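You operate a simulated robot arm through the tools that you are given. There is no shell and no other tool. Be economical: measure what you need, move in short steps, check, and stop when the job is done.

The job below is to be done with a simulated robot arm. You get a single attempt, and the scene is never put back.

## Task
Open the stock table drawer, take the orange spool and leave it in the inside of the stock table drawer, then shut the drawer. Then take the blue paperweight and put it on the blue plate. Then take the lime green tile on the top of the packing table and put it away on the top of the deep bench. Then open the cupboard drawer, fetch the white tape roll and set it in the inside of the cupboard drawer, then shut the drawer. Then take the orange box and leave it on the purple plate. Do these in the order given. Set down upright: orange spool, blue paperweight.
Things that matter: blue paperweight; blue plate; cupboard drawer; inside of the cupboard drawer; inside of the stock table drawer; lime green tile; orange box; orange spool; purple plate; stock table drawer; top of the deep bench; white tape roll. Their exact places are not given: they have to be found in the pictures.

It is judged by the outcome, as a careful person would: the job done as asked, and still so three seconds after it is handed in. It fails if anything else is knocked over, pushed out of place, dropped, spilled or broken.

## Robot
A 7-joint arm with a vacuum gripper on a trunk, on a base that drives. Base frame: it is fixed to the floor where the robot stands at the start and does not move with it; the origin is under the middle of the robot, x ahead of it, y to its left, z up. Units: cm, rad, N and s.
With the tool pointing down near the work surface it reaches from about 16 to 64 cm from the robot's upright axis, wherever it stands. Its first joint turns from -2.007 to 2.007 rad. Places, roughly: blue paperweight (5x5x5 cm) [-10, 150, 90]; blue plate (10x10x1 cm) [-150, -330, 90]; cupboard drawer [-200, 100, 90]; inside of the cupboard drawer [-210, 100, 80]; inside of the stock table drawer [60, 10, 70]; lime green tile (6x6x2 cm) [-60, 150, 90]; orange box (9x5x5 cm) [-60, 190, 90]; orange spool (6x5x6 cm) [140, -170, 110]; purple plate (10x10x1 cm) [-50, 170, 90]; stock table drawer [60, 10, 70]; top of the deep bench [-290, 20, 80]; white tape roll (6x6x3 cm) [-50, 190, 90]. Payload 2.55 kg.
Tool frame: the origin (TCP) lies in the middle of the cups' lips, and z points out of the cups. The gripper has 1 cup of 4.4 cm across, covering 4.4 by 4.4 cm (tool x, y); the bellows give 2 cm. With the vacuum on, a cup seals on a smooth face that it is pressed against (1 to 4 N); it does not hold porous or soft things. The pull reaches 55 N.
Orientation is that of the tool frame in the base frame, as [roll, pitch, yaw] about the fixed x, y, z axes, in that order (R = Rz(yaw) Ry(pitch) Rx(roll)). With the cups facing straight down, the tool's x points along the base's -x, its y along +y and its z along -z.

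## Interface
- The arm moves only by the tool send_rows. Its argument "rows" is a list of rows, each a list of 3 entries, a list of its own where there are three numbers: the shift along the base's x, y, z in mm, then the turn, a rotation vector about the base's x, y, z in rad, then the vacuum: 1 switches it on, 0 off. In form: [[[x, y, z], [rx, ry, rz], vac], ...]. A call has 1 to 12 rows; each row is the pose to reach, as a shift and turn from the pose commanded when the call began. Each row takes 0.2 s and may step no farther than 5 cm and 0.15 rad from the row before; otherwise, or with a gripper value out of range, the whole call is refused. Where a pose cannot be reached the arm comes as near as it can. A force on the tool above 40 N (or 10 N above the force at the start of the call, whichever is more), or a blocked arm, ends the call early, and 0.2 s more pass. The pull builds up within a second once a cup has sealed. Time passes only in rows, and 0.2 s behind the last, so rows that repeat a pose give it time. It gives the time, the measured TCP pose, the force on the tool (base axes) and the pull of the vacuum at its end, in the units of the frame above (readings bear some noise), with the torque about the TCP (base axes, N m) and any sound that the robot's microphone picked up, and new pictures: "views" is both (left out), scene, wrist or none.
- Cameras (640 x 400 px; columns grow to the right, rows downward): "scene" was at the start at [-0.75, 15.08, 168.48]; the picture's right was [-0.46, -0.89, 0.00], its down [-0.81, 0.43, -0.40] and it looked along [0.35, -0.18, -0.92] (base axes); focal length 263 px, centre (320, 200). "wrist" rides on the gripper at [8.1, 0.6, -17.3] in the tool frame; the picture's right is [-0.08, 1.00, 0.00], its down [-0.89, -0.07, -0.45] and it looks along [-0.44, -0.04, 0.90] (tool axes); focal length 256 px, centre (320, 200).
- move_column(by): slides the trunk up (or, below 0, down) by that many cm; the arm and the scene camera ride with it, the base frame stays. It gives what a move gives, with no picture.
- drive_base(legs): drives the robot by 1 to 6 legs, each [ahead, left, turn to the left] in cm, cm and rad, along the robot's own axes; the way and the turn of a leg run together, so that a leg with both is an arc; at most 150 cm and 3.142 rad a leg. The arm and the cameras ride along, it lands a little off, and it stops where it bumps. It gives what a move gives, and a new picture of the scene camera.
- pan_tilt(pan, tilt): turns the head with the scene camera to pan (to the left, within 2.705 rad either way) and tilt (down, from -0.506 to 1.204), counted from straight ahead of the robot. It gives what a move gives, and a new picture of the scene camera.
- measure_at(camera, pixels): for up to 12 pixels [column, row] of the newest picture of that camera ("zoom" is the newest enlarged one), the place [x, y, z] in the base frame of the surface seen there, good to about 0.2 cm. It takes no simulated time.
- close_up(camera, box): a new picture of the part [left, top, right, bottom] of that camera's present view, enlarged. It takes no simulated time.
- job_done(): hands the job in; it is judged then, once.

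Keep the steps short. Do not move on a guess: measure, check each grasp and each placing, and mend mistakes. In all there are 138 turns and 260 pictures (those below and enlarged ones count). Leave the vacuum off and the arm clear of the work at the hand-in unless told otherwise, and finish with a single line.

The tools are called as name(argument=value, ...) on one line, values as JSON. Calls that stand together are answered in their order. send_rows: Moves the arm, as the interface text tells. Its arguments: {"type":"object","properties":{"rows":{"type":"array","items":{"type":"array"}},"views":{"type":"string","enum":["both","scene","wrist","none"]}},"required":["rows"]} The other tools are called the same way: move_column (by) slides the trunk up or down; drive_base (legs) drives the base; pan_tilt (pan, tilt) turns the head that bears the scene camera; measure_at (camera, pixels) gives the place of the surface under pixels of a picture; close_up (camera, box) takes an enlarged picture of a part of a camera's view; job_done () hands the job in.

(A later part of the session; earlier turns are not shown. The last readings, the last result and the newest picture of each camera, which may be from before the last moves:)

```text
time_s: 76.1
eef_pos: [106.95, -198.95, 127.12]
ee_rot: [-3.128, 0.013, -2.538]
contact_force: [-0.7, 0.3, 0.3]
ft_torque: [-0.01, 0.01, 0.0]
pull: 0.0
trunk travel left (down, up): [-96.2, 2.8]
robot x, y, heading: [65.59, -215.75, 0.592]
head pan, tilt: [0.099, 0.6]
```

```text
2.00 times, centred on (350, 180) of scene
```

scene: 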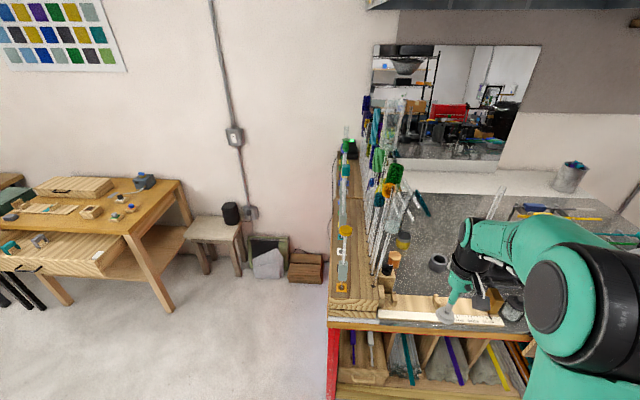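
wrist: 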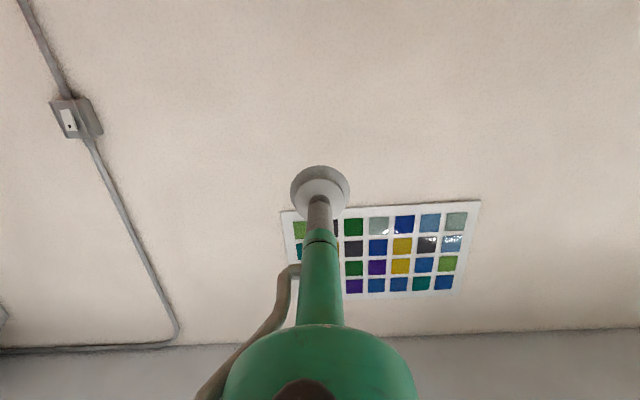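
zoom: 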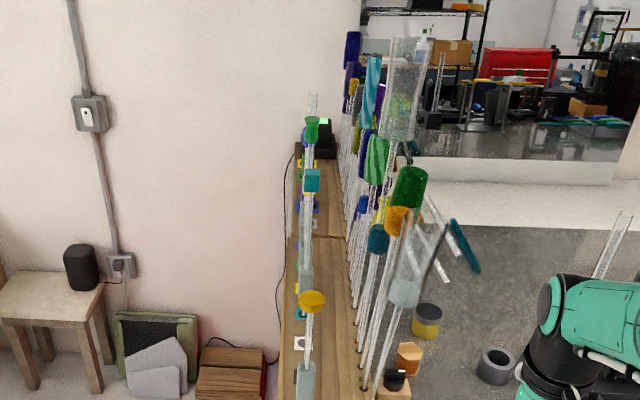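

Now I see an orange spool-shaped thing at (394,259), beside a yellow jar at (403,241). Enlarge and measure.

close_up(camera="scene", box=[360, 220, 460, 320])

measure_at(camera="zoom", pixels=[[228, 138], [214, 130], [244, 134], [228, 125], [225, 165], [180, 180], [280, 85], [262, 110], [395, 165], [190, 230], [330, 130], [150, 110]])

```text
4.00 times, centred on (410, 270) of scene
```

zoom: 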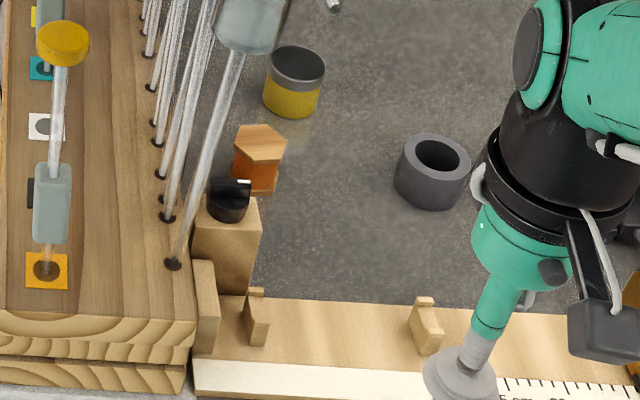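

```text
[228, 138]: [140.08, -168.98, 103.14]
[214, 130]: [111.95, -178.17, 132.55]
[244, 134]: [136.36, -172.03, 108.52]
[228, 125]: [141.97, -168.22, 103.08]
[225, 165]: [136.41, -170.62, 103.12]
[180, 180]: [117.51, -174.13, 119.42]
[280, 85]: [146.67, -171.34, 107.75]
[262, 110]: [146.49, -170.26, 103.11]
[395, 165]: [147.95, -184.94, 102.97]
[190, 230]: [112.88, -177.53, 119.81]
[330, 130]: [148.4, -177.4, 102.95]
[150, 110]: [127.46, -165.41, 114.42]
```

The orange spool with hexagonal wooden end is at ~(137,-172), top z≈108.5. Measure its top precisely and the leaning rods' tops.

measure_at(camera="zoom", pixels=[[258, 145], [240, 150], [275, 155], [268, 130], [250, 180], [245, 20], [230, 90], [228, 205], [173, 262], [205, 160], [243, 240], [425, 300]])

measure_at(camera="scene", pixels=[[395, 196], [393, 173], [388, 188], [382, 205], [378, 212], [403, 105], [345, 230], [400, 215], [392, 225], [420, 210], [380, 165]])

close_up(camera="scene", box=[340, 90, 440, 310])

```text
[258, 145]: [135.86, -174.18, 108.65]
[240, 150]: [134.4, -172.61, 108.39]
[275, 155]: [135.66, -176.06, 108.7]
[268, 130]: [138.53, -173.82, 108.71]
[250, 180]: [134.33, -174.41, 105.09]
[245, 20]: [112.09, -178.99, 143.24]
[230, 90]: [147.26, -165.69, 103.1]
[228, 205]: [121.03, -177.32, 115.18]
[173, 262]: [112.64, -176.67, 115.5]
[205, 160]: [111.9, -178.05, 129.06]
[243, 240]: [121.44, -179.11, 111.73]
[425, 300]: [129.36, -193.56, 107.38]
```

```text
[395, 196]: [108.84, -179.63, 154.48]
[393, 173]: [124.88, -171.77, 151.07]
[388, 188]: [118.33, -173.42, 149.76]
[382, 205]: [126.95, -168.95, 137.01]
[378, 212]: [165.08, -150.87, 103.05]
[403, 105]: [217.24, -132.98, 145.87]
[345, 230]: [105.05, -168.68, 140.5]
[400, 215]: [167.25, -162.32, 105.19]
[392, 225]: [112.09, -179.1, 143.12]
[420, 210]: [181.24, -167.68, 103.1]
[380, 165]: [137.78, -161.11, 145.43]
```

```text
1.82 times, centred on (390, 200) of scene
```

zoom: 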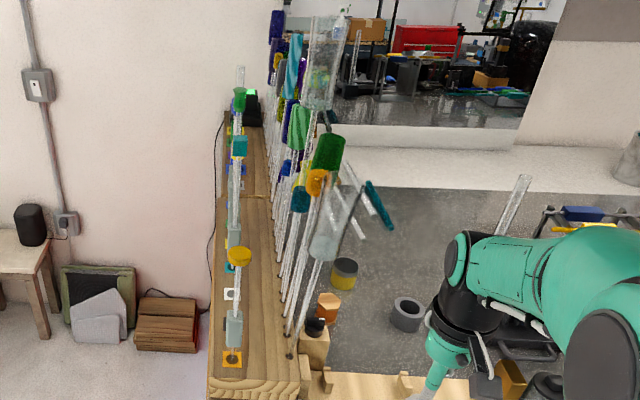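

Spool top centre ≈(136.2,-174.0,108.6). Rod heads lean ~10 cm front of it, so I want to come from the deep side. Check what stands on the table's deeper side with the wrist camera.

send_rows(rows=[[[0, 0, 0], [0, 0, 0], 0]], views="wrist")

pan_tilt(pan=-0.6, tilt=0.6)

```text
time_s: 76.5
eef_pos: [107.03, -198.94, 127.22]
ee_rot: [-3.127, 0.012, -2.539]
contact_force: [0.7, -0.2, 0.5]
ft_torque: [0.01, 0.0, -0.01]
pull: 0.0
trunk travel left (down, up): [-96.2, 2.8]
robot x, y, heading: [65.33, -215.78, 0.595]
head pan, tilt: [0.099, 0.6]
```

wrist: 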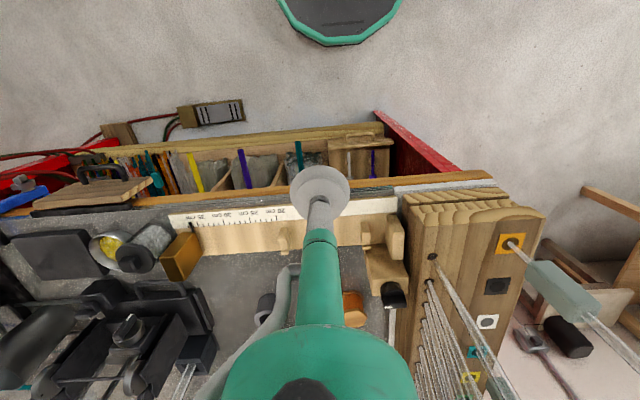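

```text
time_s: 77.6
eef_pos: [107.07, -198.96, 127.19]
ee_rot: [-3.126, 0.012, -2.538]
contact_force: [-0.4, -0.8, 0.0]
ft_torque: [-0.03, 0.01, 0.02]
pull: 0.0
trunk travel left (down, up): [-96.2, 2.8]
robot x, y, heading: [65.12, -215.78, 0.593]
head pan, tilt: [-0.6, 0.6]
```

scene: 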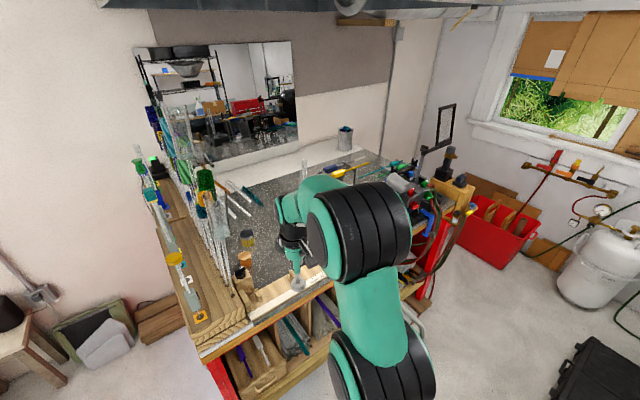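

measure_at(camera="wrist", pixels=[[125, 330], [190, 300], [40, 350], [135, 255], [183, 350], [350, 310], [390, 290], [340, 35], [265, 310], [100, 165], [220, 110], [40, 195]])

```text
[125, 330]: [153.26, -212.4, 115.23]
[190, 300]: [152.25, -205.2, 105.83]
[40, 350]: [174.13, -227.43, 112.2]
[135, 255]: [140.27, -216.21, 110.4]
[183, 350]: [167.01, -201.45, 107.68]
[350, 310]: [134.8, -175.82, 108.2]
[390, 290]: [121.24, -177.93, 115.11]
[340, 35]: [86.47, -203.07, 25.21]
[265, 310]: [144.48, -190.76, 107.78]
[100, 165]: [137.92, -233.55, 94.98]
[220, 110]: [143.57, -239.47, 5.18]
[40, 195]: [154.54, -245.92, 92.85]
```

All equipment there is below z≈116; my arm's tip is at 127. Drive to about (91.6,-217).

drive_base(legs=[[21, -15.3, 0.17]])

pan_tilt(pan=0.1, tilt=0.8)

```text
time_s: 79.4
eef_pos: [129.62, -190.84, 127.22]
ee_rot: [-3.129, 0.01, -2.369]
contact_force: [0.1, 0.0, -0.1]
ft_torque: [0.04, -0.04, -0.03]
pull: 0.0
trunk travel left (down, up): [-96.2, 2.8]
robot x, y, heading: [91.63, -214.43, 0.76]
head pan, tilt: [-0.6, 0.6]
```

scene: 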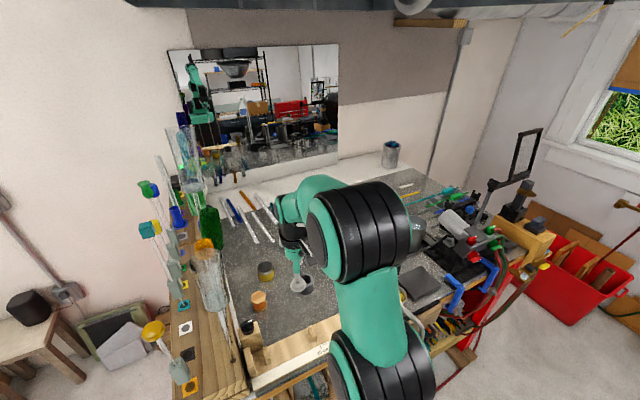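

```text
time_s: 80.5
eef_pos: [129.6, -190.77, 127.4]
ee_rot: [-3.127, 0.012, -2.369]
contact_force: [-0.4, 0.1, -0.2]
ft_torque: [-0.02, -0.04, -0.02]
pull: 0.1
trunk travel left (down, up): [-96.2, 2.8]
robot x, y, heading: [91.41, -214.62, 0.76]
head pan, tilt: [0.099, 0.799]
```

scene: 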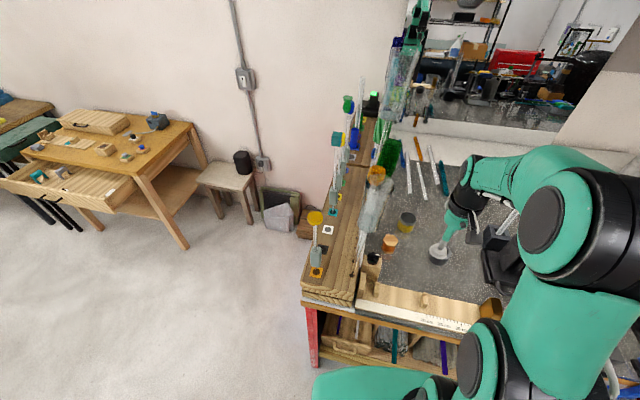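

Spool at (390,241). Measure its top more closely.

close_up(camera="scene", box=[350, 200, 450, 280])

measure_at(camera="zoom", pixels=[[257, 235], [242, 225], [240, 245], [272, 225], [275, 245], [257, 215], [257, 252], [370, 130], [150, 150], [170, 40], [150, 355], [250, 270]])

```text
5.00 times, centred on (400, 240) of scene
```

zoom: 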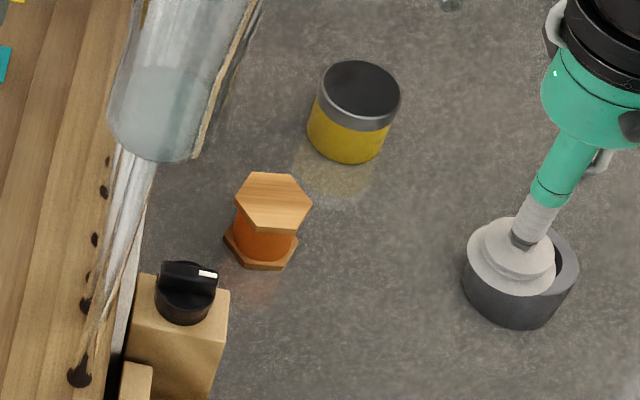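

```text
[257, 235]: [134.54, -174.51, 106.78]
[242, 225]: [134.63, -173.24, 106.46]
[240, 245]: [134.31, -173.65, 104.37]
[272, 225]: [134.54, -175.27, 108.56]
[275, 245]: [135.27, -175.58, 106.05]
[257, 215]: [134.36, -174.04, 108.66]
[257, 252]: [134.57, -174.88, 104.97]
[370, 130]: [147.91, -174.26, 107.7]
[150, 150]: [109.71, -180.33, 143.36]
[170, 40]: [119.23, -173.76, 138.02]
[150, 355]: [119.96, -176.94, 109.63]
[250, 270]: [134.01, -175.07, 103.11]
```

measure_at(camera="zoom", pixels=[[273, 201], [240, 198], [259, 176], [295, 179], [307, 206], [286, 228], [251, 222]])

```text
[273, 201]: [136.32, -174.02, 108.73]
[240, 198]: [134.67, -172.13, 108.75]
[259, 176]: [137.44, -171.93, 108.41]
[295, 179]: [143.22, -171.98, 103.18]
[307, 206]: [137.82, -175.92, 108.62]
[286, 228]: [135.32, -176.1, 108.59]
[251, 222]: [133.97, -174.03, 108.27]
```

Move above the spool at z≈127 while yawing the tool so its camera bulge points away from rods.

send_rows(rows=[[[17, 42, 0], [0, 0, 0.0875], 0], [[34, 84, 0], [0, 0, 0.175], 0], [[50, 126, 0], [0, 0, 0.2625], 0], [[67, 167, 0], [0, 0, 0.35], 0], [[67, 167, 0], [0, 0, 0.35], 0]])

```text
time_s: 81.7
eef_pos: [133.84, -176.62, 123.34]
ee_rot: [-3.115, 0.04, -2.017]
contact_force: [0.3, 0.4, -0.1]
ft_torque: [0.0, -0.04, -0.02]
pull: 0.0
out of reach, approached as far as the arm can: row 2, 3, 4, 5
trunk travel left (down, up): [-96.2, 2.8]
robot x, y, heading: [91.63, -214.44, 0.76]
head pan, tilt: [0.099, 0.799]
```

scene: 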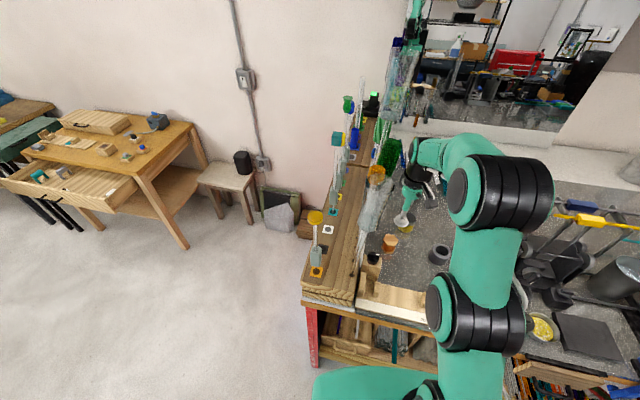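
wrist: 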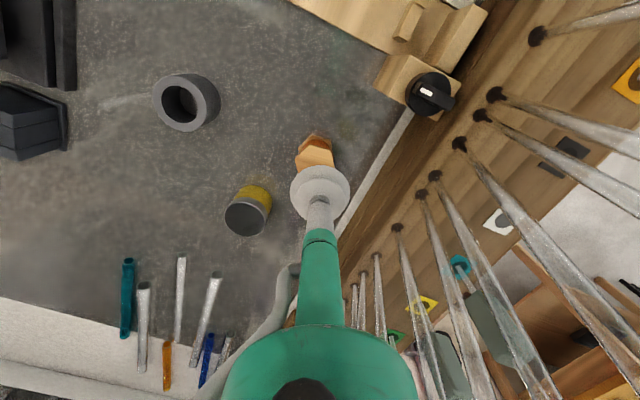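

The arm is near its limit at r≈57. Drive 5 cm along the cabinet axis (base still ~4 cm clear of the end).

drive_base(legs=[[4.9, -0.8, 0]])

```text
time_s: 82.6
eef_pos: [137.83, -173.77, 123.32]
ee_rot: [-3.116, 0.04, -2.019]
contact_force: [0.1, 0.7, 0.3]
ft_torque: [0.01, 0.02, 0.03]
pull: 0.0
trunk travel left (down, up): [-96.2, 2.8]
robot x, y, heading: [96.11, -211.78, 0.757]
head pan, tilt: [0.099, 0.799]
```

scene: 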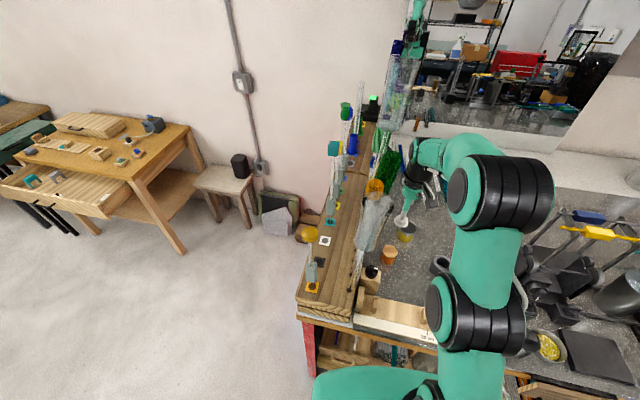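

send_rows(rows=[[[-15, -2, -10], [-0.025, 0.04, 0], 0], [[-15, -2, -50], [-0.025, 0.04, 0], 0], [[-15, -2, -90], [-0.025, 0.04, 0], 0], [[-15, -2, -120], [-0.025, 0.04, 0], 0], [[-15, -2, -120], [-0.025, 0.04, 0], 0]])

```text
time_s: 83.8
eef_pos: [136.3, -173.66, 111.36]
ee_rot: [3.14, -0.001, -2.02]
contact_force: [0.3, -0.2, 0.4]
ft_torque: [0.03, 0.01, -0.01]
pull: 0.0
out of reach, approached as far as the arm can: row 1
trunk travel left (down, up): [-96.2, 2.8]
robot x, y, heading: [95.97, -211.72, 0.759]
head pan, tilt: [0.099, 0.799]
```

scene: 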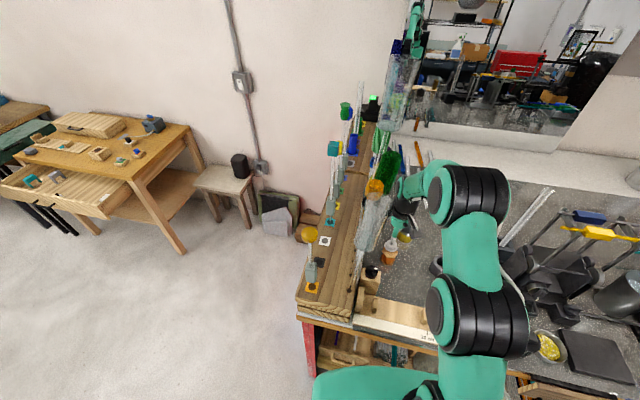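
wrist: 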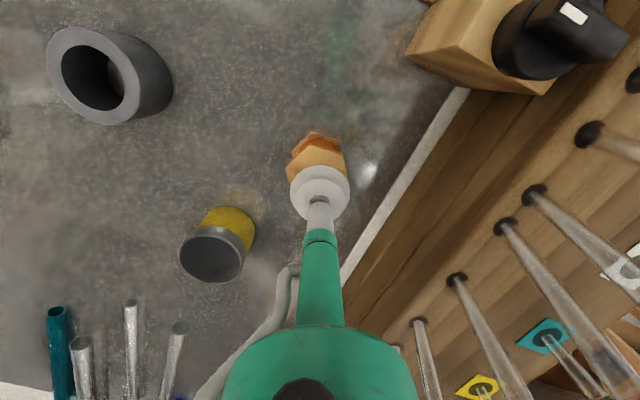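

Above the spool. Press down with the vacuum on.

send_rows(rows=[[[0, -3, -15], [0, 0, 0], 1], [[0, -3, -25], [0, 0, 0], 1], [[0, -3, -30], [0, 0, 0], 1], [[0, -3, -30], [0, 0, 0], 1], [[0, -3, -30], [0, 0, 0], 1], [[0, -3, -30], [0, 0, 0], 1]], views="none")

```text
time_s: 85.2
eef_pos: [136.49, -174.15, 108.45]
ee_rot: [-3.139, 0.001, -2.021]
contact_force: [0.5, -0.8, 8.1]
ft_torque: [-0.02, 0.0, 0.0]
pull: 54.7
trunk travel left (down, up): [-96.2, 2.8]
robot x, y, heading: [95.63, -211.47, 0.765]
head pan, tilt: [0.099, 0.799]
```

Sealed. Lift straight up 12 cm.

send_rows(rows=[[[0, -2, 20], [0, 0, 0], 1], [[0, -4, 50], [0, 0, 0], 1], [[0, -8, 80], [0, 0, 0], 1], [[0, -12, 105], [0, 0, 0], 1], [[0, -15, 120], [0, 0, 0], 1]])

```text
time_s: 86.4
eef_pos: [136.55, -175.62, 120.22]
ee_rot: [3.141, -0.001, -2.02]
contact_force: [-0.2, 0.0, -1.2]
ft_torque: [0.0, -0.03, -0.01]
pull: 54.8
trunk travel left (down, up): [-96.2, 2.8]
robot x, y, heading: [95.51, -211.74, 0.76]
head pan, tilt: [0.099, 0.799]
```

scene: 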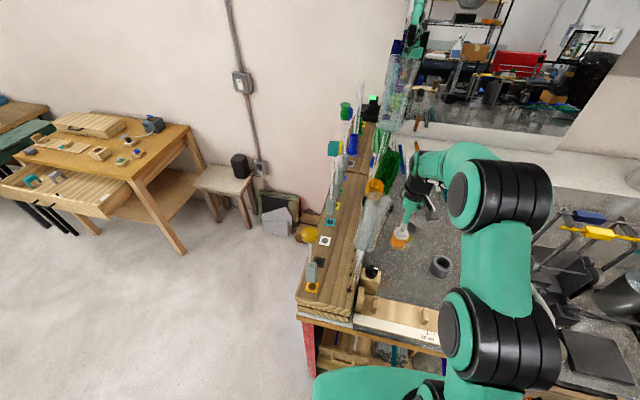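
wrist: 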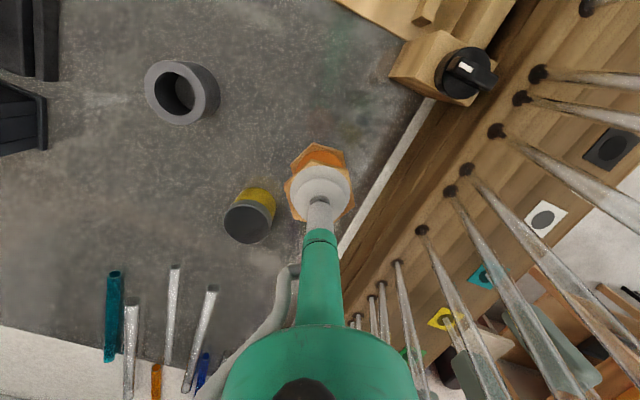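

Spool held. Shift 8 cm deeper (away from rods), then back out.

send_rows(rows=[[[15, -30, 5], [0, 0, 0], 1], [[25, -60, 10], [0, 0, 0], 1], [[25, -90, 15], [0, 0, 0], 1]], views="none")

drive_base(legs=[[-45, 3, 0]])

```text
time_s: 87.2
eef_pos: [138.99, -184.81, 121.9]
ee_rot: [-3.141, 0.002, -2.021]
contact_force: [-0.6, 0.3, -0.4]
ft_torque: [-0.02, 0.0, 0.01]
pull: 54.5
trunk travel left (down, up): [-96.2, 2.8]
robot x, y, heading: [95.83, -211.76, 0.765]
head pan, tilt: [0.099, 0.799]
```

```text
time_s: 90.0
eef_pos: [103.79, -213.55, 121.8]
ee_rot: [3.14, -0.001, -2.011]
contact_force: [0.5, -0.7, -1.0]
ft_torque: [0.01, -0.04, -0.02]
pull: 55.4
trunk travel left (down, up): [-96.2, 2.8]
robot x, y, heading: [60.49, -241.23, 0.761]
head pan, tilt: [0.099, 0.799]
```

scene: 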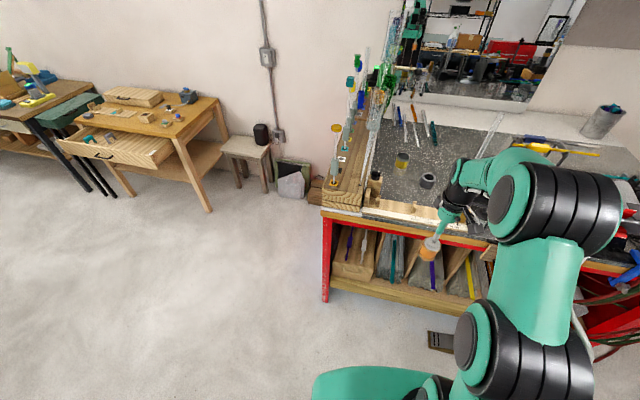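

Spool clear. Turn left, drive toward the stock table, then turn to face the drawer.

drive_base(legs=[[0, 0, 1.0], [148, 23, 0], [0, 0, -1.14]])

pan_tilt(pan=0.3, tilt=0.8)

```text
time_s: 102.6
eef_pos: [58.54, -81.72, 121.77]
ee_rot: [3.14, -0.001, -2.156]
contact_force: [0.0, 0.0, -0.8]
ft_torque: [-0.06, -0.02, 0.04]
pull: 54.5
trunk travel left (down, up): [-96.2, 2.8]
robot x, y, heading: [11.89, -102.6, 0.621]
head pan, tilt: [0.099, 0.799]
```

scene: 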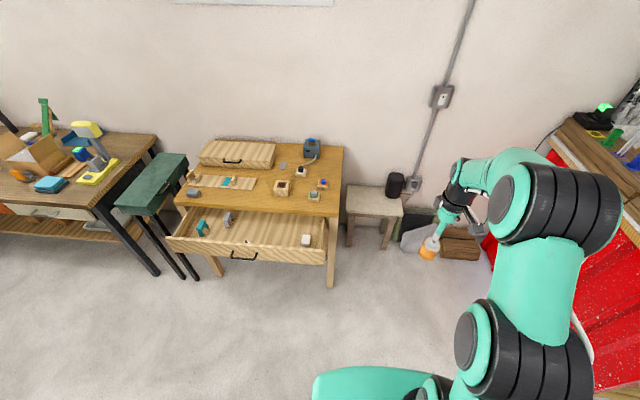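

```text
time_s: 103.3
eef_pos: [58.66, -81.8, 121.81]
ee_rot: [-3.142, 0.001, -2.156]
contact_force: [1.1, -1.2, -1.1]
ft_torque: [-0.02, -0.01, 0.0]
pull: 54.8
trunk travel left (down, up): [-96.2, 2.8]
robot x, y, heading: [12.04, -102.56, 0.62]
head pan, tilt: [0.3, 0.799]
```

scene: 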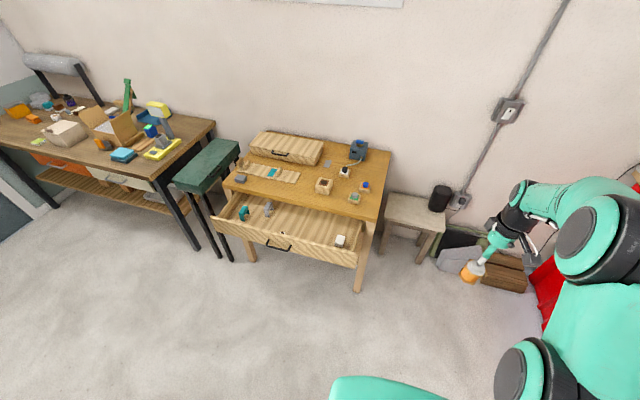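

Drive so the spool is over the drawer's free middle spot (44.4,-8.8).

drive_base(legs=[[0, 67.7, 0], [30.8, 0, 0]])

pan_tilt(pan=0.0, tilt=0.95)

```text
time_s: 108.8
eef_pos: [44.43, -9.69, 121.82]
ee_rot: [3.141, 0.0, -2.172]
contact_force: [0.5, 0.3, -1.4]
ft_torque: [-0.01, -0.01, 0.02]
pull: 54.6
trunk travel left (down, up): [-96.2, 2.8]
robot x, y, heading: [-2.81, -29.79, 0.61]
head pan, tilt: [0.3, 0.799]
```

scene: 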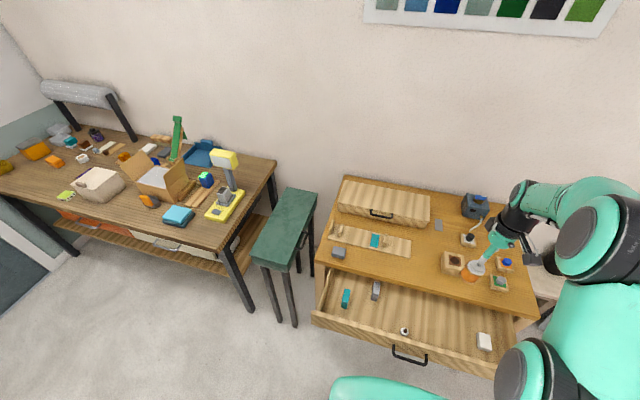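

```text
time_s: 109.6
eef_pos: [44.31, -9.74, 121.85]
ee_rot: [-3.141, 0.0, -2.172]
contact_force: [0.5, -0.5, 0.2]
ft_torque: [0.01, -0.01, -0.03]
pull: 55.4
trunk travel left (down, up): [-96.2, 2.8]
robot x, y, heading: [-2.52, -29.74, 0.609]
head pan, tilt: [0.0, 0.949]
```

scene: 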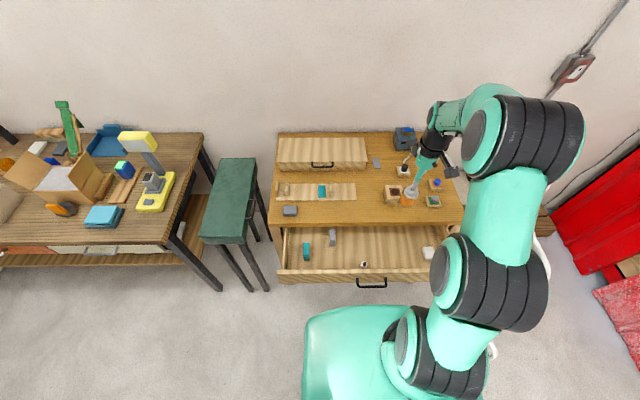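

A small item shows at (363,264) in the drawer. Measure the drawer interior to choose a free spot.

measure_at(camera="scene", pixels=[[363, 264], [400, 250], [390, 240], [428, 253], [380, 250], [410, 262], [370, 228], [400, 262], [333, 240]])

close_up(camera="scene", box=[260, 200, 480, 300])

```text
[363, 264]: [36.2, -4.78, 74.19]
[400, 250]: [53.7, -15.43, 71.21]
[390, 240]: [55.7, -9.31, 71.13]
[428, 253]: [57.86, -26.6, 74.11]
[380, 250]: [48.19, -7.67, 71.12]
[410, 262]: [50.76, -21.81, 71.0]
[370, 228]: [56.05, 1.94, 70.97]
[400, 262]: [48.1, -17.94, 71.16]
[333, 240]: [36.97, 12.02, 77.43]
```

```text
2.91 times, centred on (370, 250) of scene
```

zoom: 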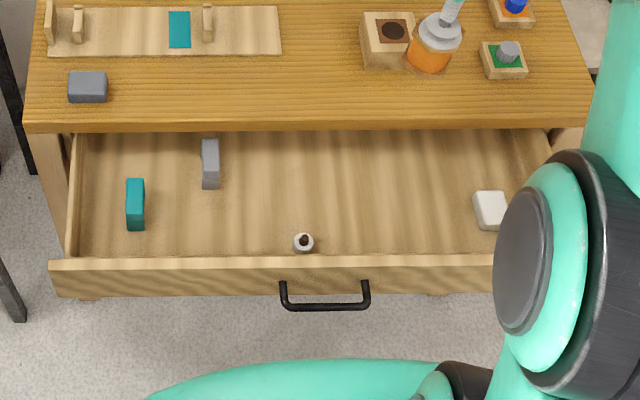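

Free spot at (48.7,-13.1). Shift there, then lower by trunk.

send_rows(rows=[[[22, -17, 0], [0, 0, 0], 1], [[44, -34, 0], [0, 0, 0], 1], [[44, -34, 0], [0, 0, 0], 1]], views="none")

move_column(by=-36)

send_rows(rows=[[[0, 0, 0], [0, 0, 0], 1]])

```text
time_s: 110.4
eef_pos: [48.8, -13.02, 121.76]
ee_rot: [-3.142, -0.001, -2.173]
contact_force: [-0.7, 1.0, -0.5]
ft_torque: [-0.03, -0.01, -0.01]
pull: 54.7
trunk travel left (down, up): [-96.2, 2.8]
robot x, y, heading: [-2.6, -30.17, 0.61]
head pan, tilt: [0.0, 0.949]
```

```text
time_s: 113.9
eef_pos: [48.72, -13.03, 85.8]
ee_rot: [3.141, -0.002, -2.173]
contact_force: [0.7, 0.8, -1.3]
ft_torque: [-0.02, -0.01, 0.02]
pull: 55.2
trunk travel left (down, up): [-60.2, 38.8]
robot x, y, heading: [-2.85, -29.95, 0.605]
head pan, tilt: [0.0, 0.949]
```

```text
time_s: 114.3
eef_pos: [48.77, -13.1, 85.8]
ee_rot: [-3.141, -0.001, -2.173]
contact_force: [0.0, -0.1, -0.3]
ft_torque: [-0.01, 0.04, -0.01]
pull: 55.0
trunk travel left (down, up): [-60.2, 38.8]
robot x, y, heading: [-2.83, -29.89, 0.611]
head pan, tilt: [0.0, 0.949]
```

scene: 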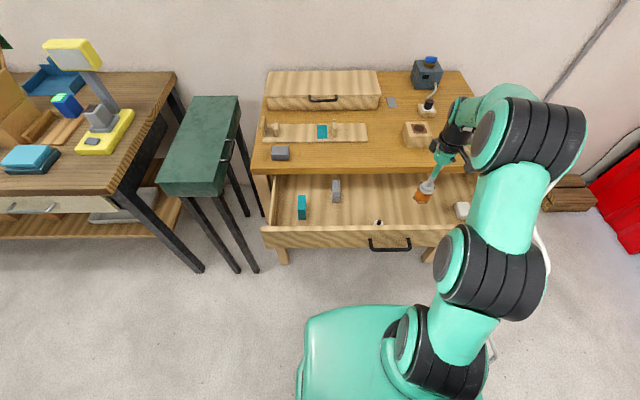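
wrist: 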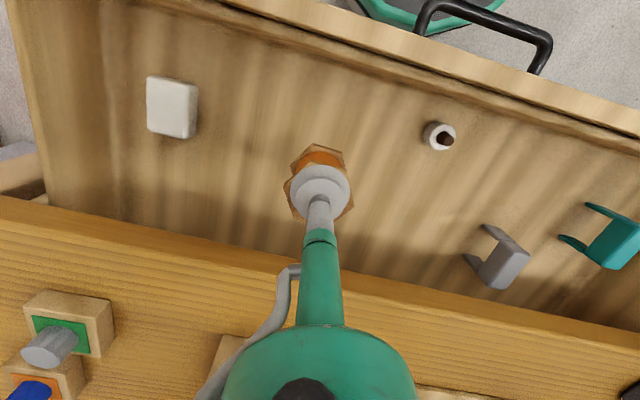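

Over a free spot. Lower to the drawer floor.

send_rows(rows=[[[0, 0, -35], [0, 0, 0], 1], [[0, 0, -65], [0, 0, 0], 1], [[0, 0, -80], [0, 0, 0], 1], [[0, 0, -88], [0, 0, 0], 1], [[0, 0, -92], [0, 0, 0], 1], [[0, 0, -92], [0, 0, 0], 1]], views="none")

```text
time_s: 115.7
eef_pos: [48.84, -13.02, 76.61]
ee_rot: [3.141, 0.0, -2.173]
contact_force: [0.2, 0.2, 0.3]
ft_torque: [-0.02, -0.02, 0.0]
pull: 55.3
trunk travel left (down, up): [-60.2, 38.8]
robot x, y, heading: [-2.42, -29.84, 0.606]
head pan, tilt: [0.0, 0.949]
```

send_rows(rows=[[[0, 0, -3], [0, 0, 0], 1], [[0, 0, -5], [0, 0, 0], 1], [[0, 0, -5], [0, 0, 0], 1]], views="none")

```text
time_s: 116.5
eef_pos: [48.87, -13.0, 76.36]
ee_rot: [-3.136, 0.006, -2.172]
contact_force: [-0.4, 1.0, 20.3]
ft_torque: [0.06, 0.18, -0.01]
pull: 55.1
trunk travel left (down, up): [-60.2, 38.8]
robot x, y, heading: [-2.48, -29.9, 0.605]
head pan, tilt: [0.0, 0.949]
```

Touching down (20 N). Release and rise.

send_rows(rows=[[[0, 0, 2], [0, 0, 0], 0], [[0, 0, 2], [0, 0, 0], 0], [[0, 0, 2], [0, 0, 0], 0], [[0, 0, 5], [0, 0, 0], 0], [[0, 0, 25], [0, 0, 0], 0], [[0, 0, 65], [0, 0, 0], 0], [[0, 0, 105], [0, 0, 0], 0], [[0, 0, 145], [0, 0, 0], 0]])

```text
time_s: 118.3
eef_pos: [47.79, -13.51, 87.41]
ee_rot: [3.141, -0.002, -2.172]
contact_force: [0.0, 0.3, -0.5]
ft_torque: [0.02, -0.06, 0.0]
pull: 0.2
out of reach, approached as far as the arm can: row 8
trunk travel left (down, up): [-60.2, 38.8]
robot x, y, heading: [-2.53, -29.8, 0.608]
head pan, tilt: [0.0, 0.949]
```

scene: 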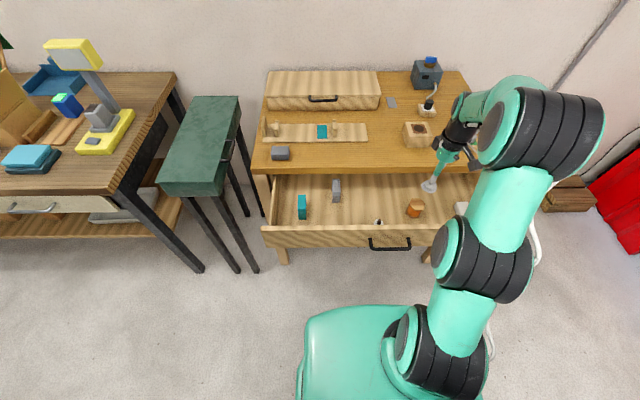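
wrist: 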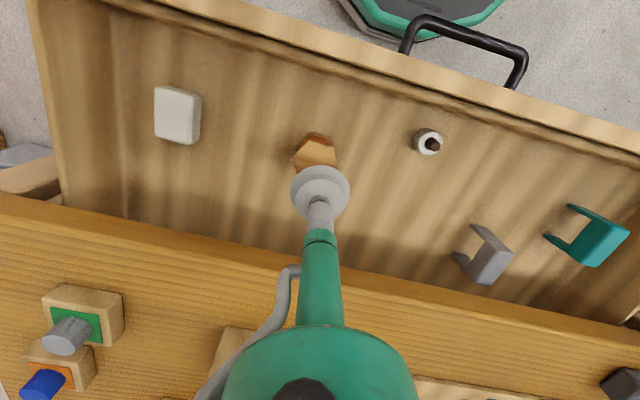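

The spool stands upright in the drawer. Raise, back off and turn the tool horizontal to push the drawer shut.

move_column(by=20)

drive_base(legs=[[-40, 0, 0.012]])

send_rows(rows=[[[0, 0, 0], [0, 0, -0.12], 0], [[0, 0, 0], [0, 0, -0.24], 0], [[0, 0, 0], [0, 0, -0.35], 0]], views="none")

send_rows(rows=[[[10, 7, 13], [0.0831, -0.1161, 0], 0], [[20, 14, 26], [0.1662, -0.2322, 0], 0], [[30, 21, 39], [0.2493, -0.3483, 0], 0], [[40, 28, 52], [0.3324, -0.4644, 0], 0], [[50, 35, 65], [0.4155, -0.5805, 0], 0], [[60, 42, 78], [0.4986, -0.6966, 0], 0], [[70, 50, 91], [0.5817, -0.8127, 0], 0], [[80, 57, 104], [0.6648, -0.9288, 0], 0], [[90, 64, 117], [0.7479, -1.0449, 0], 0], [[100, 71, 130], [0.831, -1.161, 0], 0], [[110, 80, 143], [0.9141, -1.2771, 0], 0], [[110, 80, 143], [0.9141, -1.2771, 0], 0]], views="scene")

```text
time_s: 120.4
eef_pos: [48.07, -13.35, 107.53]
ee_rot: [-3.139, 0.001, -2.174]
contact_force: [-0.1, 0.3, 0.0]
ft_torque: [0.01, -0.02, 0.02]
pull: 0.0
trunk travel left (down, up): [-80.2, 18.8]
robot x, y, heading: [-2.75, -29.9, 0.605]
head pan, tilt: [0.0, 0.949]
```

```text
time_s: 122.9
eef_pos: [15.54, -35.33, 107.61]
ee_rot: [-3.139, 0.002, -2.153]
contact_force: [0.1, -0.1, 0.4]
ft_torque: [0.0, 0.0, -0.01]
pull: 0.1
trunk travel left (down, up): [-80.2, 18.8]
robot x, y, heading: [-34.95, -52.47, 0.626]
head pan, tilt: [0.0, 0.949]
```

scene: 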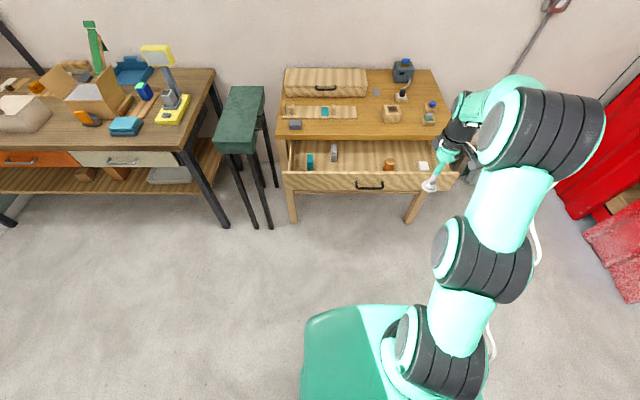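

```text
time_s: 123.7
eef_pos: [15.42, -35.3, 107.45]
ee_rot: [-3.139, 0.001, -2.506]
contact_force: [0.6, -0.1, 0.5]
ft_torque: [-0.02, 0.02, 0.05]
pull: 0.1
trunk travel left (down, up): [-80.2, 18.8]
robot x, y, heading: [-35.08, -52.49, 0.626]
head pan, tilt: [0.0, 0.949]
```

```text
time_s: 126.3
eef_pos: [26.35, -27.37, 121.98]
ee_rot: [-1.402, 1.554, -0.783]
contact_force: [-0.1, 1.2, -0.3]
ft_torque: [0.03, 0.02, -0.01]
pull: 0.1
trunk travel left (down, up): [-80.2, 18.8]
robot x, y, heading: [-34.52, -52.96, 0.626]
head pan, tilt: [0.0, 0.949]
```

scene: 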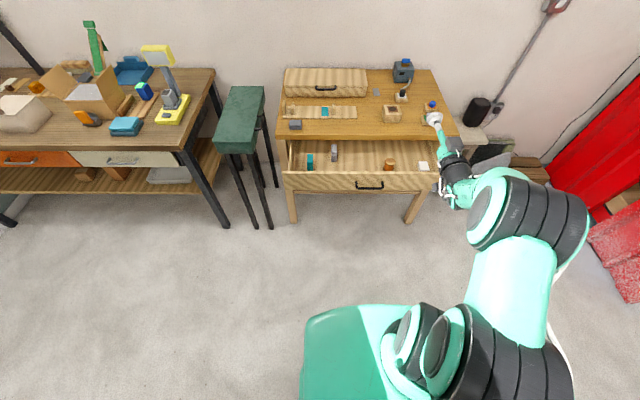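

Lower to drawer-front height and push by driving ahead.

move_column(by=-40)

move_column(by=-6.3)

drive_base(legs=[[13, 0, 0]])

drive_base(legs=[[12, 0, 0]])

```text
time_s: 130.1
eef_pos: [26.4, -27.47, 81.94]
ee_rot: [-1.54, 1.553, -0.923]
contact_force: [-0.2, 0.3, -0.4]
ft_torque: [0.0, -0.01, -0.01]
pull: 0.0
trunk travel left (down, up): [-40.2, 58.8]
robot x, y, heading: [-35.15, -52.81, 0.63]
head pan, tilt: [0.0, 0.949]
```

```text
time_s: 131.2
eef_pos: [26.43, -27.52, 75.51]
ee_rot: [-1.534, 1.552, -0.915]
contact_force: [-1.0, 0.7, 0.7]
ft_torque: [-0.01, 0.02, 0.03]
pull: 0.1
trunk travel left (down, up): [-33.9, 65.1]
robot x, y, heading: [-34.82, -52.62, 0.627]
head pan, tilt: [0.0, 0.949]
```

```text
time_s: 132.4
eef_pos: [36.52, -19.95, 75.55]
ee_rot: [-1.553, 1.555, -0.932]
contact_force: [0.1, -0.5, 0.0]
ft_torque: [-0.01, 0.01, -0.02]
pull: 0.2
trunk travel left (down, up): [-33.9, 65.1]
robot x, y, heading: [-24.44, -45.51, 0.626]
head pan, tilt: [0.0, 0.949]
```

scene: 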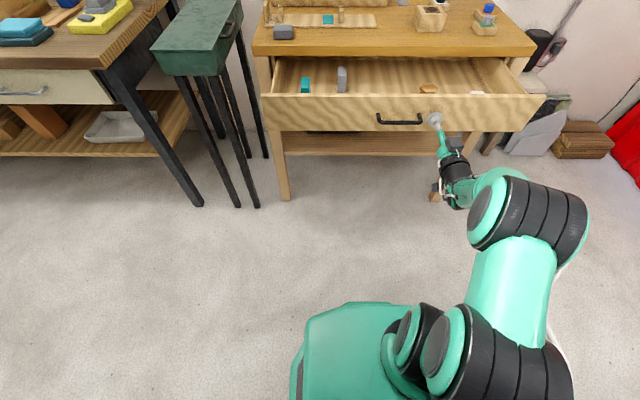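

```text
time_s: 133.7
eef_pos: [46.13, -12.85, 75.62]
ee_rot: [-1.579, 1.555, -0.954]
contact_force: [0.2, -0.6, 0.3]
ft_torque: [-0.01, -0.04, -0.01]
pull: 0.1
trunk travel left (down, up): [-33.9, 65.1]
robot x, y, heading: [-15.57, -38.59, 0.634]
head pan, tilt: [0.0, 0.949]
```

scene: 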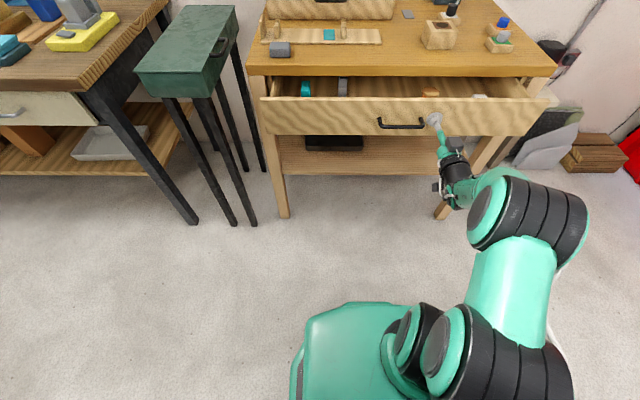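

drive_base(legs=[[9, 0, 0]])

send_rows(rows=[[[8, 6, 0], [0, 0, 0], 0], [[16, 12, 0], [0, 0, 0], 0], [[24, 17, 0], [0, 0, 0], 0], [[29, 21, 0], [0, 0, 0], 0], [[33, 24, 0], [0, 0, 0], 0]], views="scene")

```text
time_s: 134.8
eef_pos: [53.3, -7.69, 75.51]
ee_rot: [-1.606, 1.554, -0.984]
contact_force: [0.5, 0.9, 0.2]
ft_torque: [0.02, 0.01, -0.04]
pull: 0.1
trunk travel left (down, up): [-33.9, 65.1]
robot x, y, heading: [-8.16, -33.12, 0.624]
head pan, tilt: [0.0, 0.949]
```

scene: 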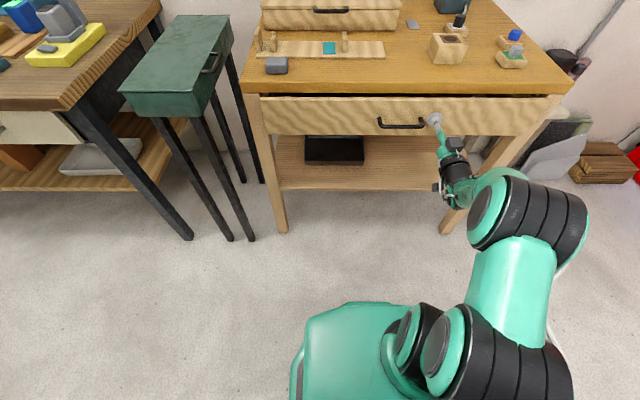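

```text
time_s: 136.0
eef_pos: [56.67, -5.46, 75.45]
ee_rot: [-1.697, 1.553, -1.078]
contact_force: [-3.0, -3.4, -0.3]
ft_torque: [0.04, -0.01, 0.09]
pull: 0.1
trunk travel left (down, up): [-33.9, 65.1]
robot x, y, heading: [-8.13, -33.08, 0.628]
head pan, tilt: [0.0, 0.949]
```

scene: 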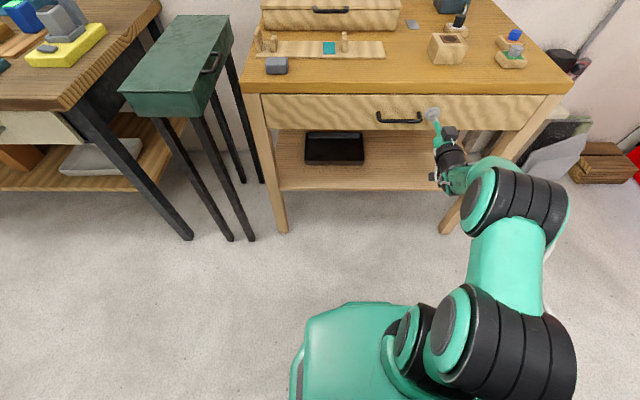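

Drawer looks shut (4.5 N contact). Verify face plane and back away.

measure_at(camera="scene", pixels=[[300, 108], [340, 110], [500, 115], [290, 86]])

send_rows(rows=[[[-12, -9, 0], [0, 0, 0], 0], [[-28, -20, 0], [0, 0, 0], 0], [[-40, -29, 0], [0, 0, 0], 0]], views="none")

drive_base(legs=[[-40, 0, 0]])

move_column(by=40)

pan_tilt(pan=0.8, tilt=0.45)

```text
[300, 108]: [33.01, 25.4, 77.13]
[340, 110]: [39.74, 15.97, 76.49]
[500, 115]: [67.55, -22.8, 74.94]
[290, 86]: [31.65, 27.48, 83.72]
```

```text
time_s: 136.8
eef_pos: [52.62, -8.2, 75.56]
ee_rot: [-1.546, 1.554, -0.926]
contact_force: [-0.4, -0.1, 0.7]
ft_torque: [-0.01, -0.01, -0.02]
pull: 0.1
trunk travel left (down, up): [-33.9, 65.1]
robot x, y, heading: [-7.89, -33.26, 0.631]
head pan, tilt: [0.0, 0.949]
```

```text
time_s: 139.3
eef_pos: [20.12, -31.65, 75.54]
ee_rot: [-1.598, 1.556, -0.973]
contact_force: [-0.2, 0.2, 0.2]
ft_torque: [-0.02, -0.01, 0.0]
pull: 0.1
trunk travel left (down, up): [-33.9, 65.1]
robot x, y, heading: [-40.3, -57.04, 0.629]
head pan, tilt: [0.0, 0.949]
```

scene: 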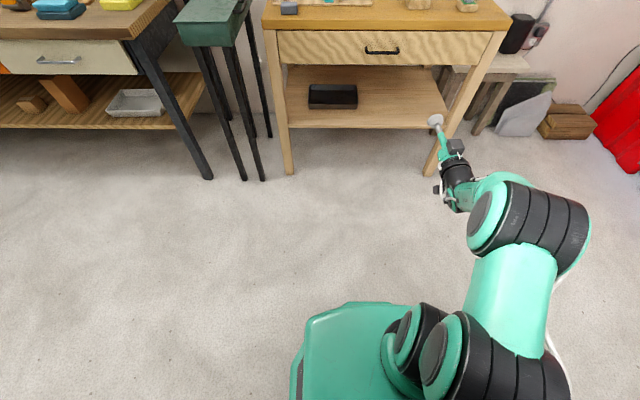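

```text
time_s: 143.1
eef_pos: [20.04, -31.59, 115.59]
ee_rot: [-1.606, 1.557, -0.978]
contact_force: [0.6, -0.2, -0.6]
ft_torque: [0.02, 0.03, 0.02]
pull: 0.0
trunk travel left (down, up): [-73.9, 25.1]
robot x, y, heading: [-40.48, -56.87, 0.636]
head pan, tilt: [0.0, 0.949]
```

```text
time_s: 144.2
eef_pos: [20.0, -31.59, 115.68]
ee_rot: [-1.602, 1.555, -0.974]
contact_force: [-0.1, -1.0, 0.1]
ft_torque: [0.0, 0.03, -0.02]
pull: 0.1
trunk travel left (down, up): [-73.9, 25.1]
robot x, y, heading: [-40.71, -57.3, 0.632]
head pan, tilt: [0.799, 0.45]
```

scene: 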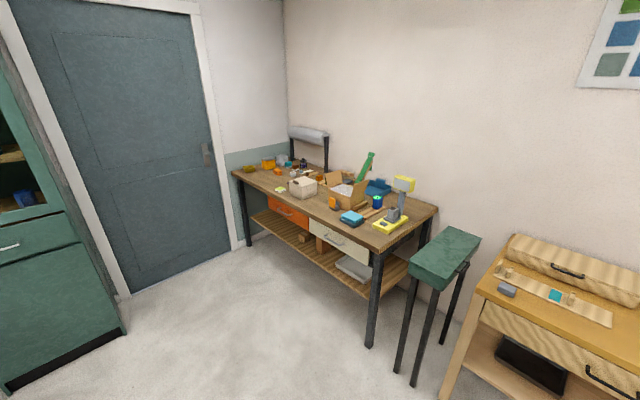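

Drawer shut (face at the original plane). Now the blue paperweight on the packing table. Measure the table edges.

measure_at(camera="scene", pixels=[[232, 172], [373, 248], [436, 210], [376, 202], [366, 190], [280, 190], [304, 188], [277, 172], [294, 174], [310, 165]])

close_up(camera="scene", box=[225, 120, 445, 260])

send_rows(rows=[[[-16, -12, -10], [-0.0831, 0.1161, 0], 0], [[-33, -24, -20], [-0.1662, 0.2322, 0], 0], [[-49, -35, -30], [-0.2493, 0.3483, 0], 0], [[-66, -47, -40], [-0.3324, 0.4644, 0], 0], [[-82, -59, -50], [-0.4155, 0.5805, 0], 0], [[-98, -71, -60], [-0.4986, 0.6966, 0], 0], [[-115, -82, -70], [-0.5817, 0.8127, 0], 0], [[-131, -94, -80], [-0.6648, 0.9288, 0], 0], [[-148, -106, -90], [-0.7479, 1.0449, 0], 0], [[-164, -118, -90], [-0.831, 1.161, 0], 0], [[-180, -130, -90], [-0.9082, 1.2687, 0], 0]], views="none")

```text
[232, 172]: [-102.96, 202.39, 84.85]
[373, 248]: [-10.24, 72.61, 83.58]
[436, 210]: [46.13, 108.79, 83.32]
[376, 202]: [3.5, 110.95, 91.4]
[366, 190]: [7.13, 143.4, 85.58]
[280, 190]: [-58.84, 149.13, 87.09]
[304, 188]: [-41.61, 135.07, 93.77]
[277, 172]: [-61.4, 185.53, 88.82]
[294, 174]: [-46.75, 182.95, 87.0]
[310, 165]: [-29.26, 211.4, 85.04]
```

```text
2.86 times, centred on (335, 190) of scene
```

zoom: 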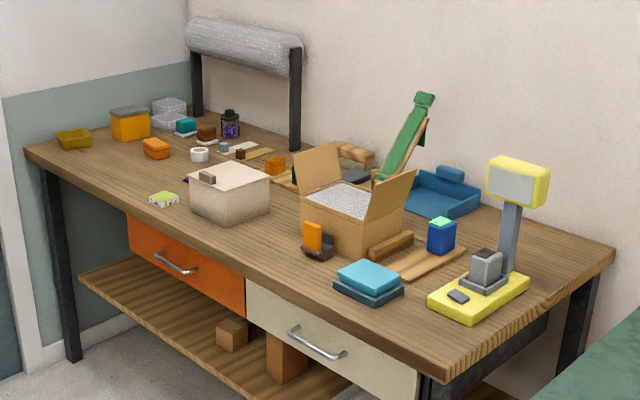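

```text
time_s: 146.6
eef_pos: [2.41, -44.47, 106.5]
ee_rot: [3.135, 0.032, -2.504]
contact_force: [0.8, -0.7, -0.9]
ft_torque: [-0.01, -0.02, 0.01]
pull: 0.0
out of reach, approached as far as the arm can: row 11
trunk travel left (down, up): [-73.9, 25.1]
robot x, y, heading: [-40.67, -57.09, 0.64]
head pan, tilt: [0.799, 0.45]
```

The packing table is 67 cm deep, its front parallel with the stock table's. Drive in front of it for a closer look.

move_column(by=22)

drive_base(legs=[[0, 148, 0], [42, 0, -0.015]])

pan_tilt(pan=0.0, tilt=0.7)

```text
time_s: 149.0
eef_pos: [2.51, -44.47, 128.51]
ee_rot: [3.133, 0.034, -2.504]
contact_force: [-0.4, -0.2, 0.2]
ft_torque: [0.01, 0.01, 0.03]
pull: 0.1
trunk travel left (down, up): [-95.9, 3.1]
robot x, y, heading: [-40.6, -56.97, 0.636]
head pan, tilt: [0.799, 0.45]
```

```text
time_s: 158.4
eef_pos: [-50.11, 96.85, 128.68]
ee_rot: [3.134, 0.036, -2.524]
contact_force: [-0.3, 0.0, -0.5]
ft_torque: [-0.01, 0.07, -0.02]
pull: 0.1
trunk travel left (down, up): [-95.9, 3.1]
robot x, y, heading: [-93.23, 85.32, 0.612]
head pan, tilt: [0.799, 0.45]
```

scene: 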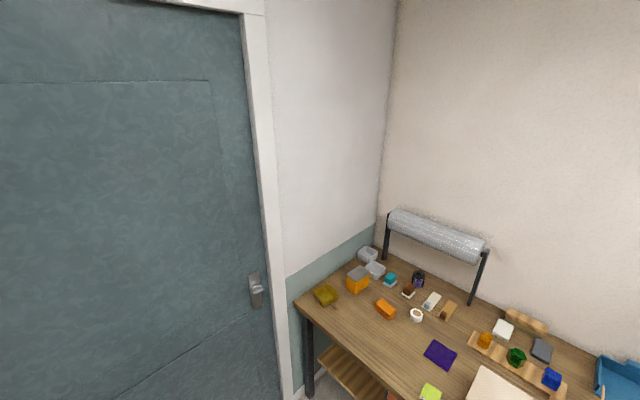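

```text
time_s: 159.5
eef_pos: [-50.08, 96.83, 128.55]
ee_rot: [3.136, 0.036, -2.523]
contact_force: [-0.1, -0.3, 0.7]
ft_torque: [-0.04, 0.0, 0.01]
pull: 0.1
trunk travel left (down, up): [-95.9, 3.1]
robot x, y, heading: [-93.26, 85.19, 0.614]
head pan, tilt: [0.0, 0.7]
```

scene: 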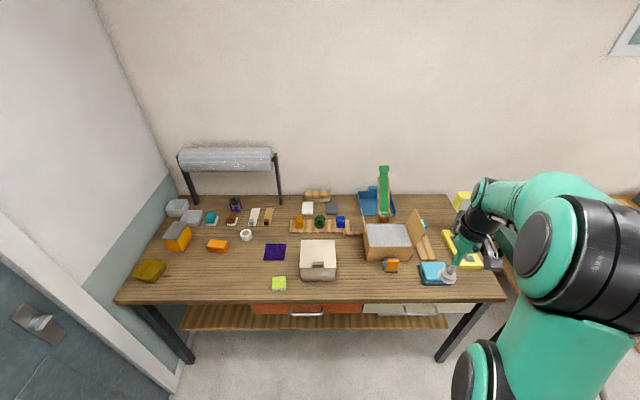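

Great view. Enlarge and measure the things of interest.

close_up(camera="scene", box=[120, 180, 440, 310])

measure_at(camera="scene", pixels=[[340, 220], [278, 283], [217, 245], [246, 232], [275, 252], [318, 222], [298, 222], [180, 234], [390, 265], [318, 262], [346, 228], [335, 210]])

```text
2.00 times, centred on (280, 245) of scene
```

zoom: 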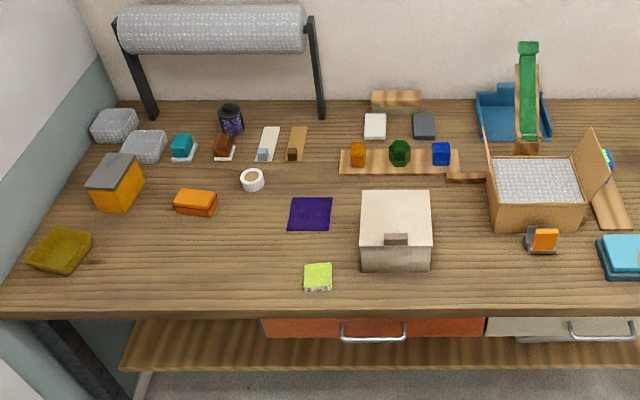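

```text
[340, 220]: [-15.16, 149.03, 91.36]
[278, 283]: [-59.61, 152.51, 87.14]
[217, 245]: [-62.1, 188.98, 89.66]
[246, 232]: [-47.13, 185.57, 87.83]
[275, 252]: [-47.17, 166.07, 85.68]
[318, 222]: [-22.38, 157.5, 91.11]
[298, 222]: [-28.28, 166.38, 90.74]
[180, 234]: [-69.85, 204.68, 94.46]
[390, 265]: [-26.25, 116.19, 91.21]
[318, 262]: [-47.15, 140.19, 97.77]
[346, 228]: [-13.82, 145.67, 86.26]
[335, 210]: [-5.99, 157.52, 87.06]
```

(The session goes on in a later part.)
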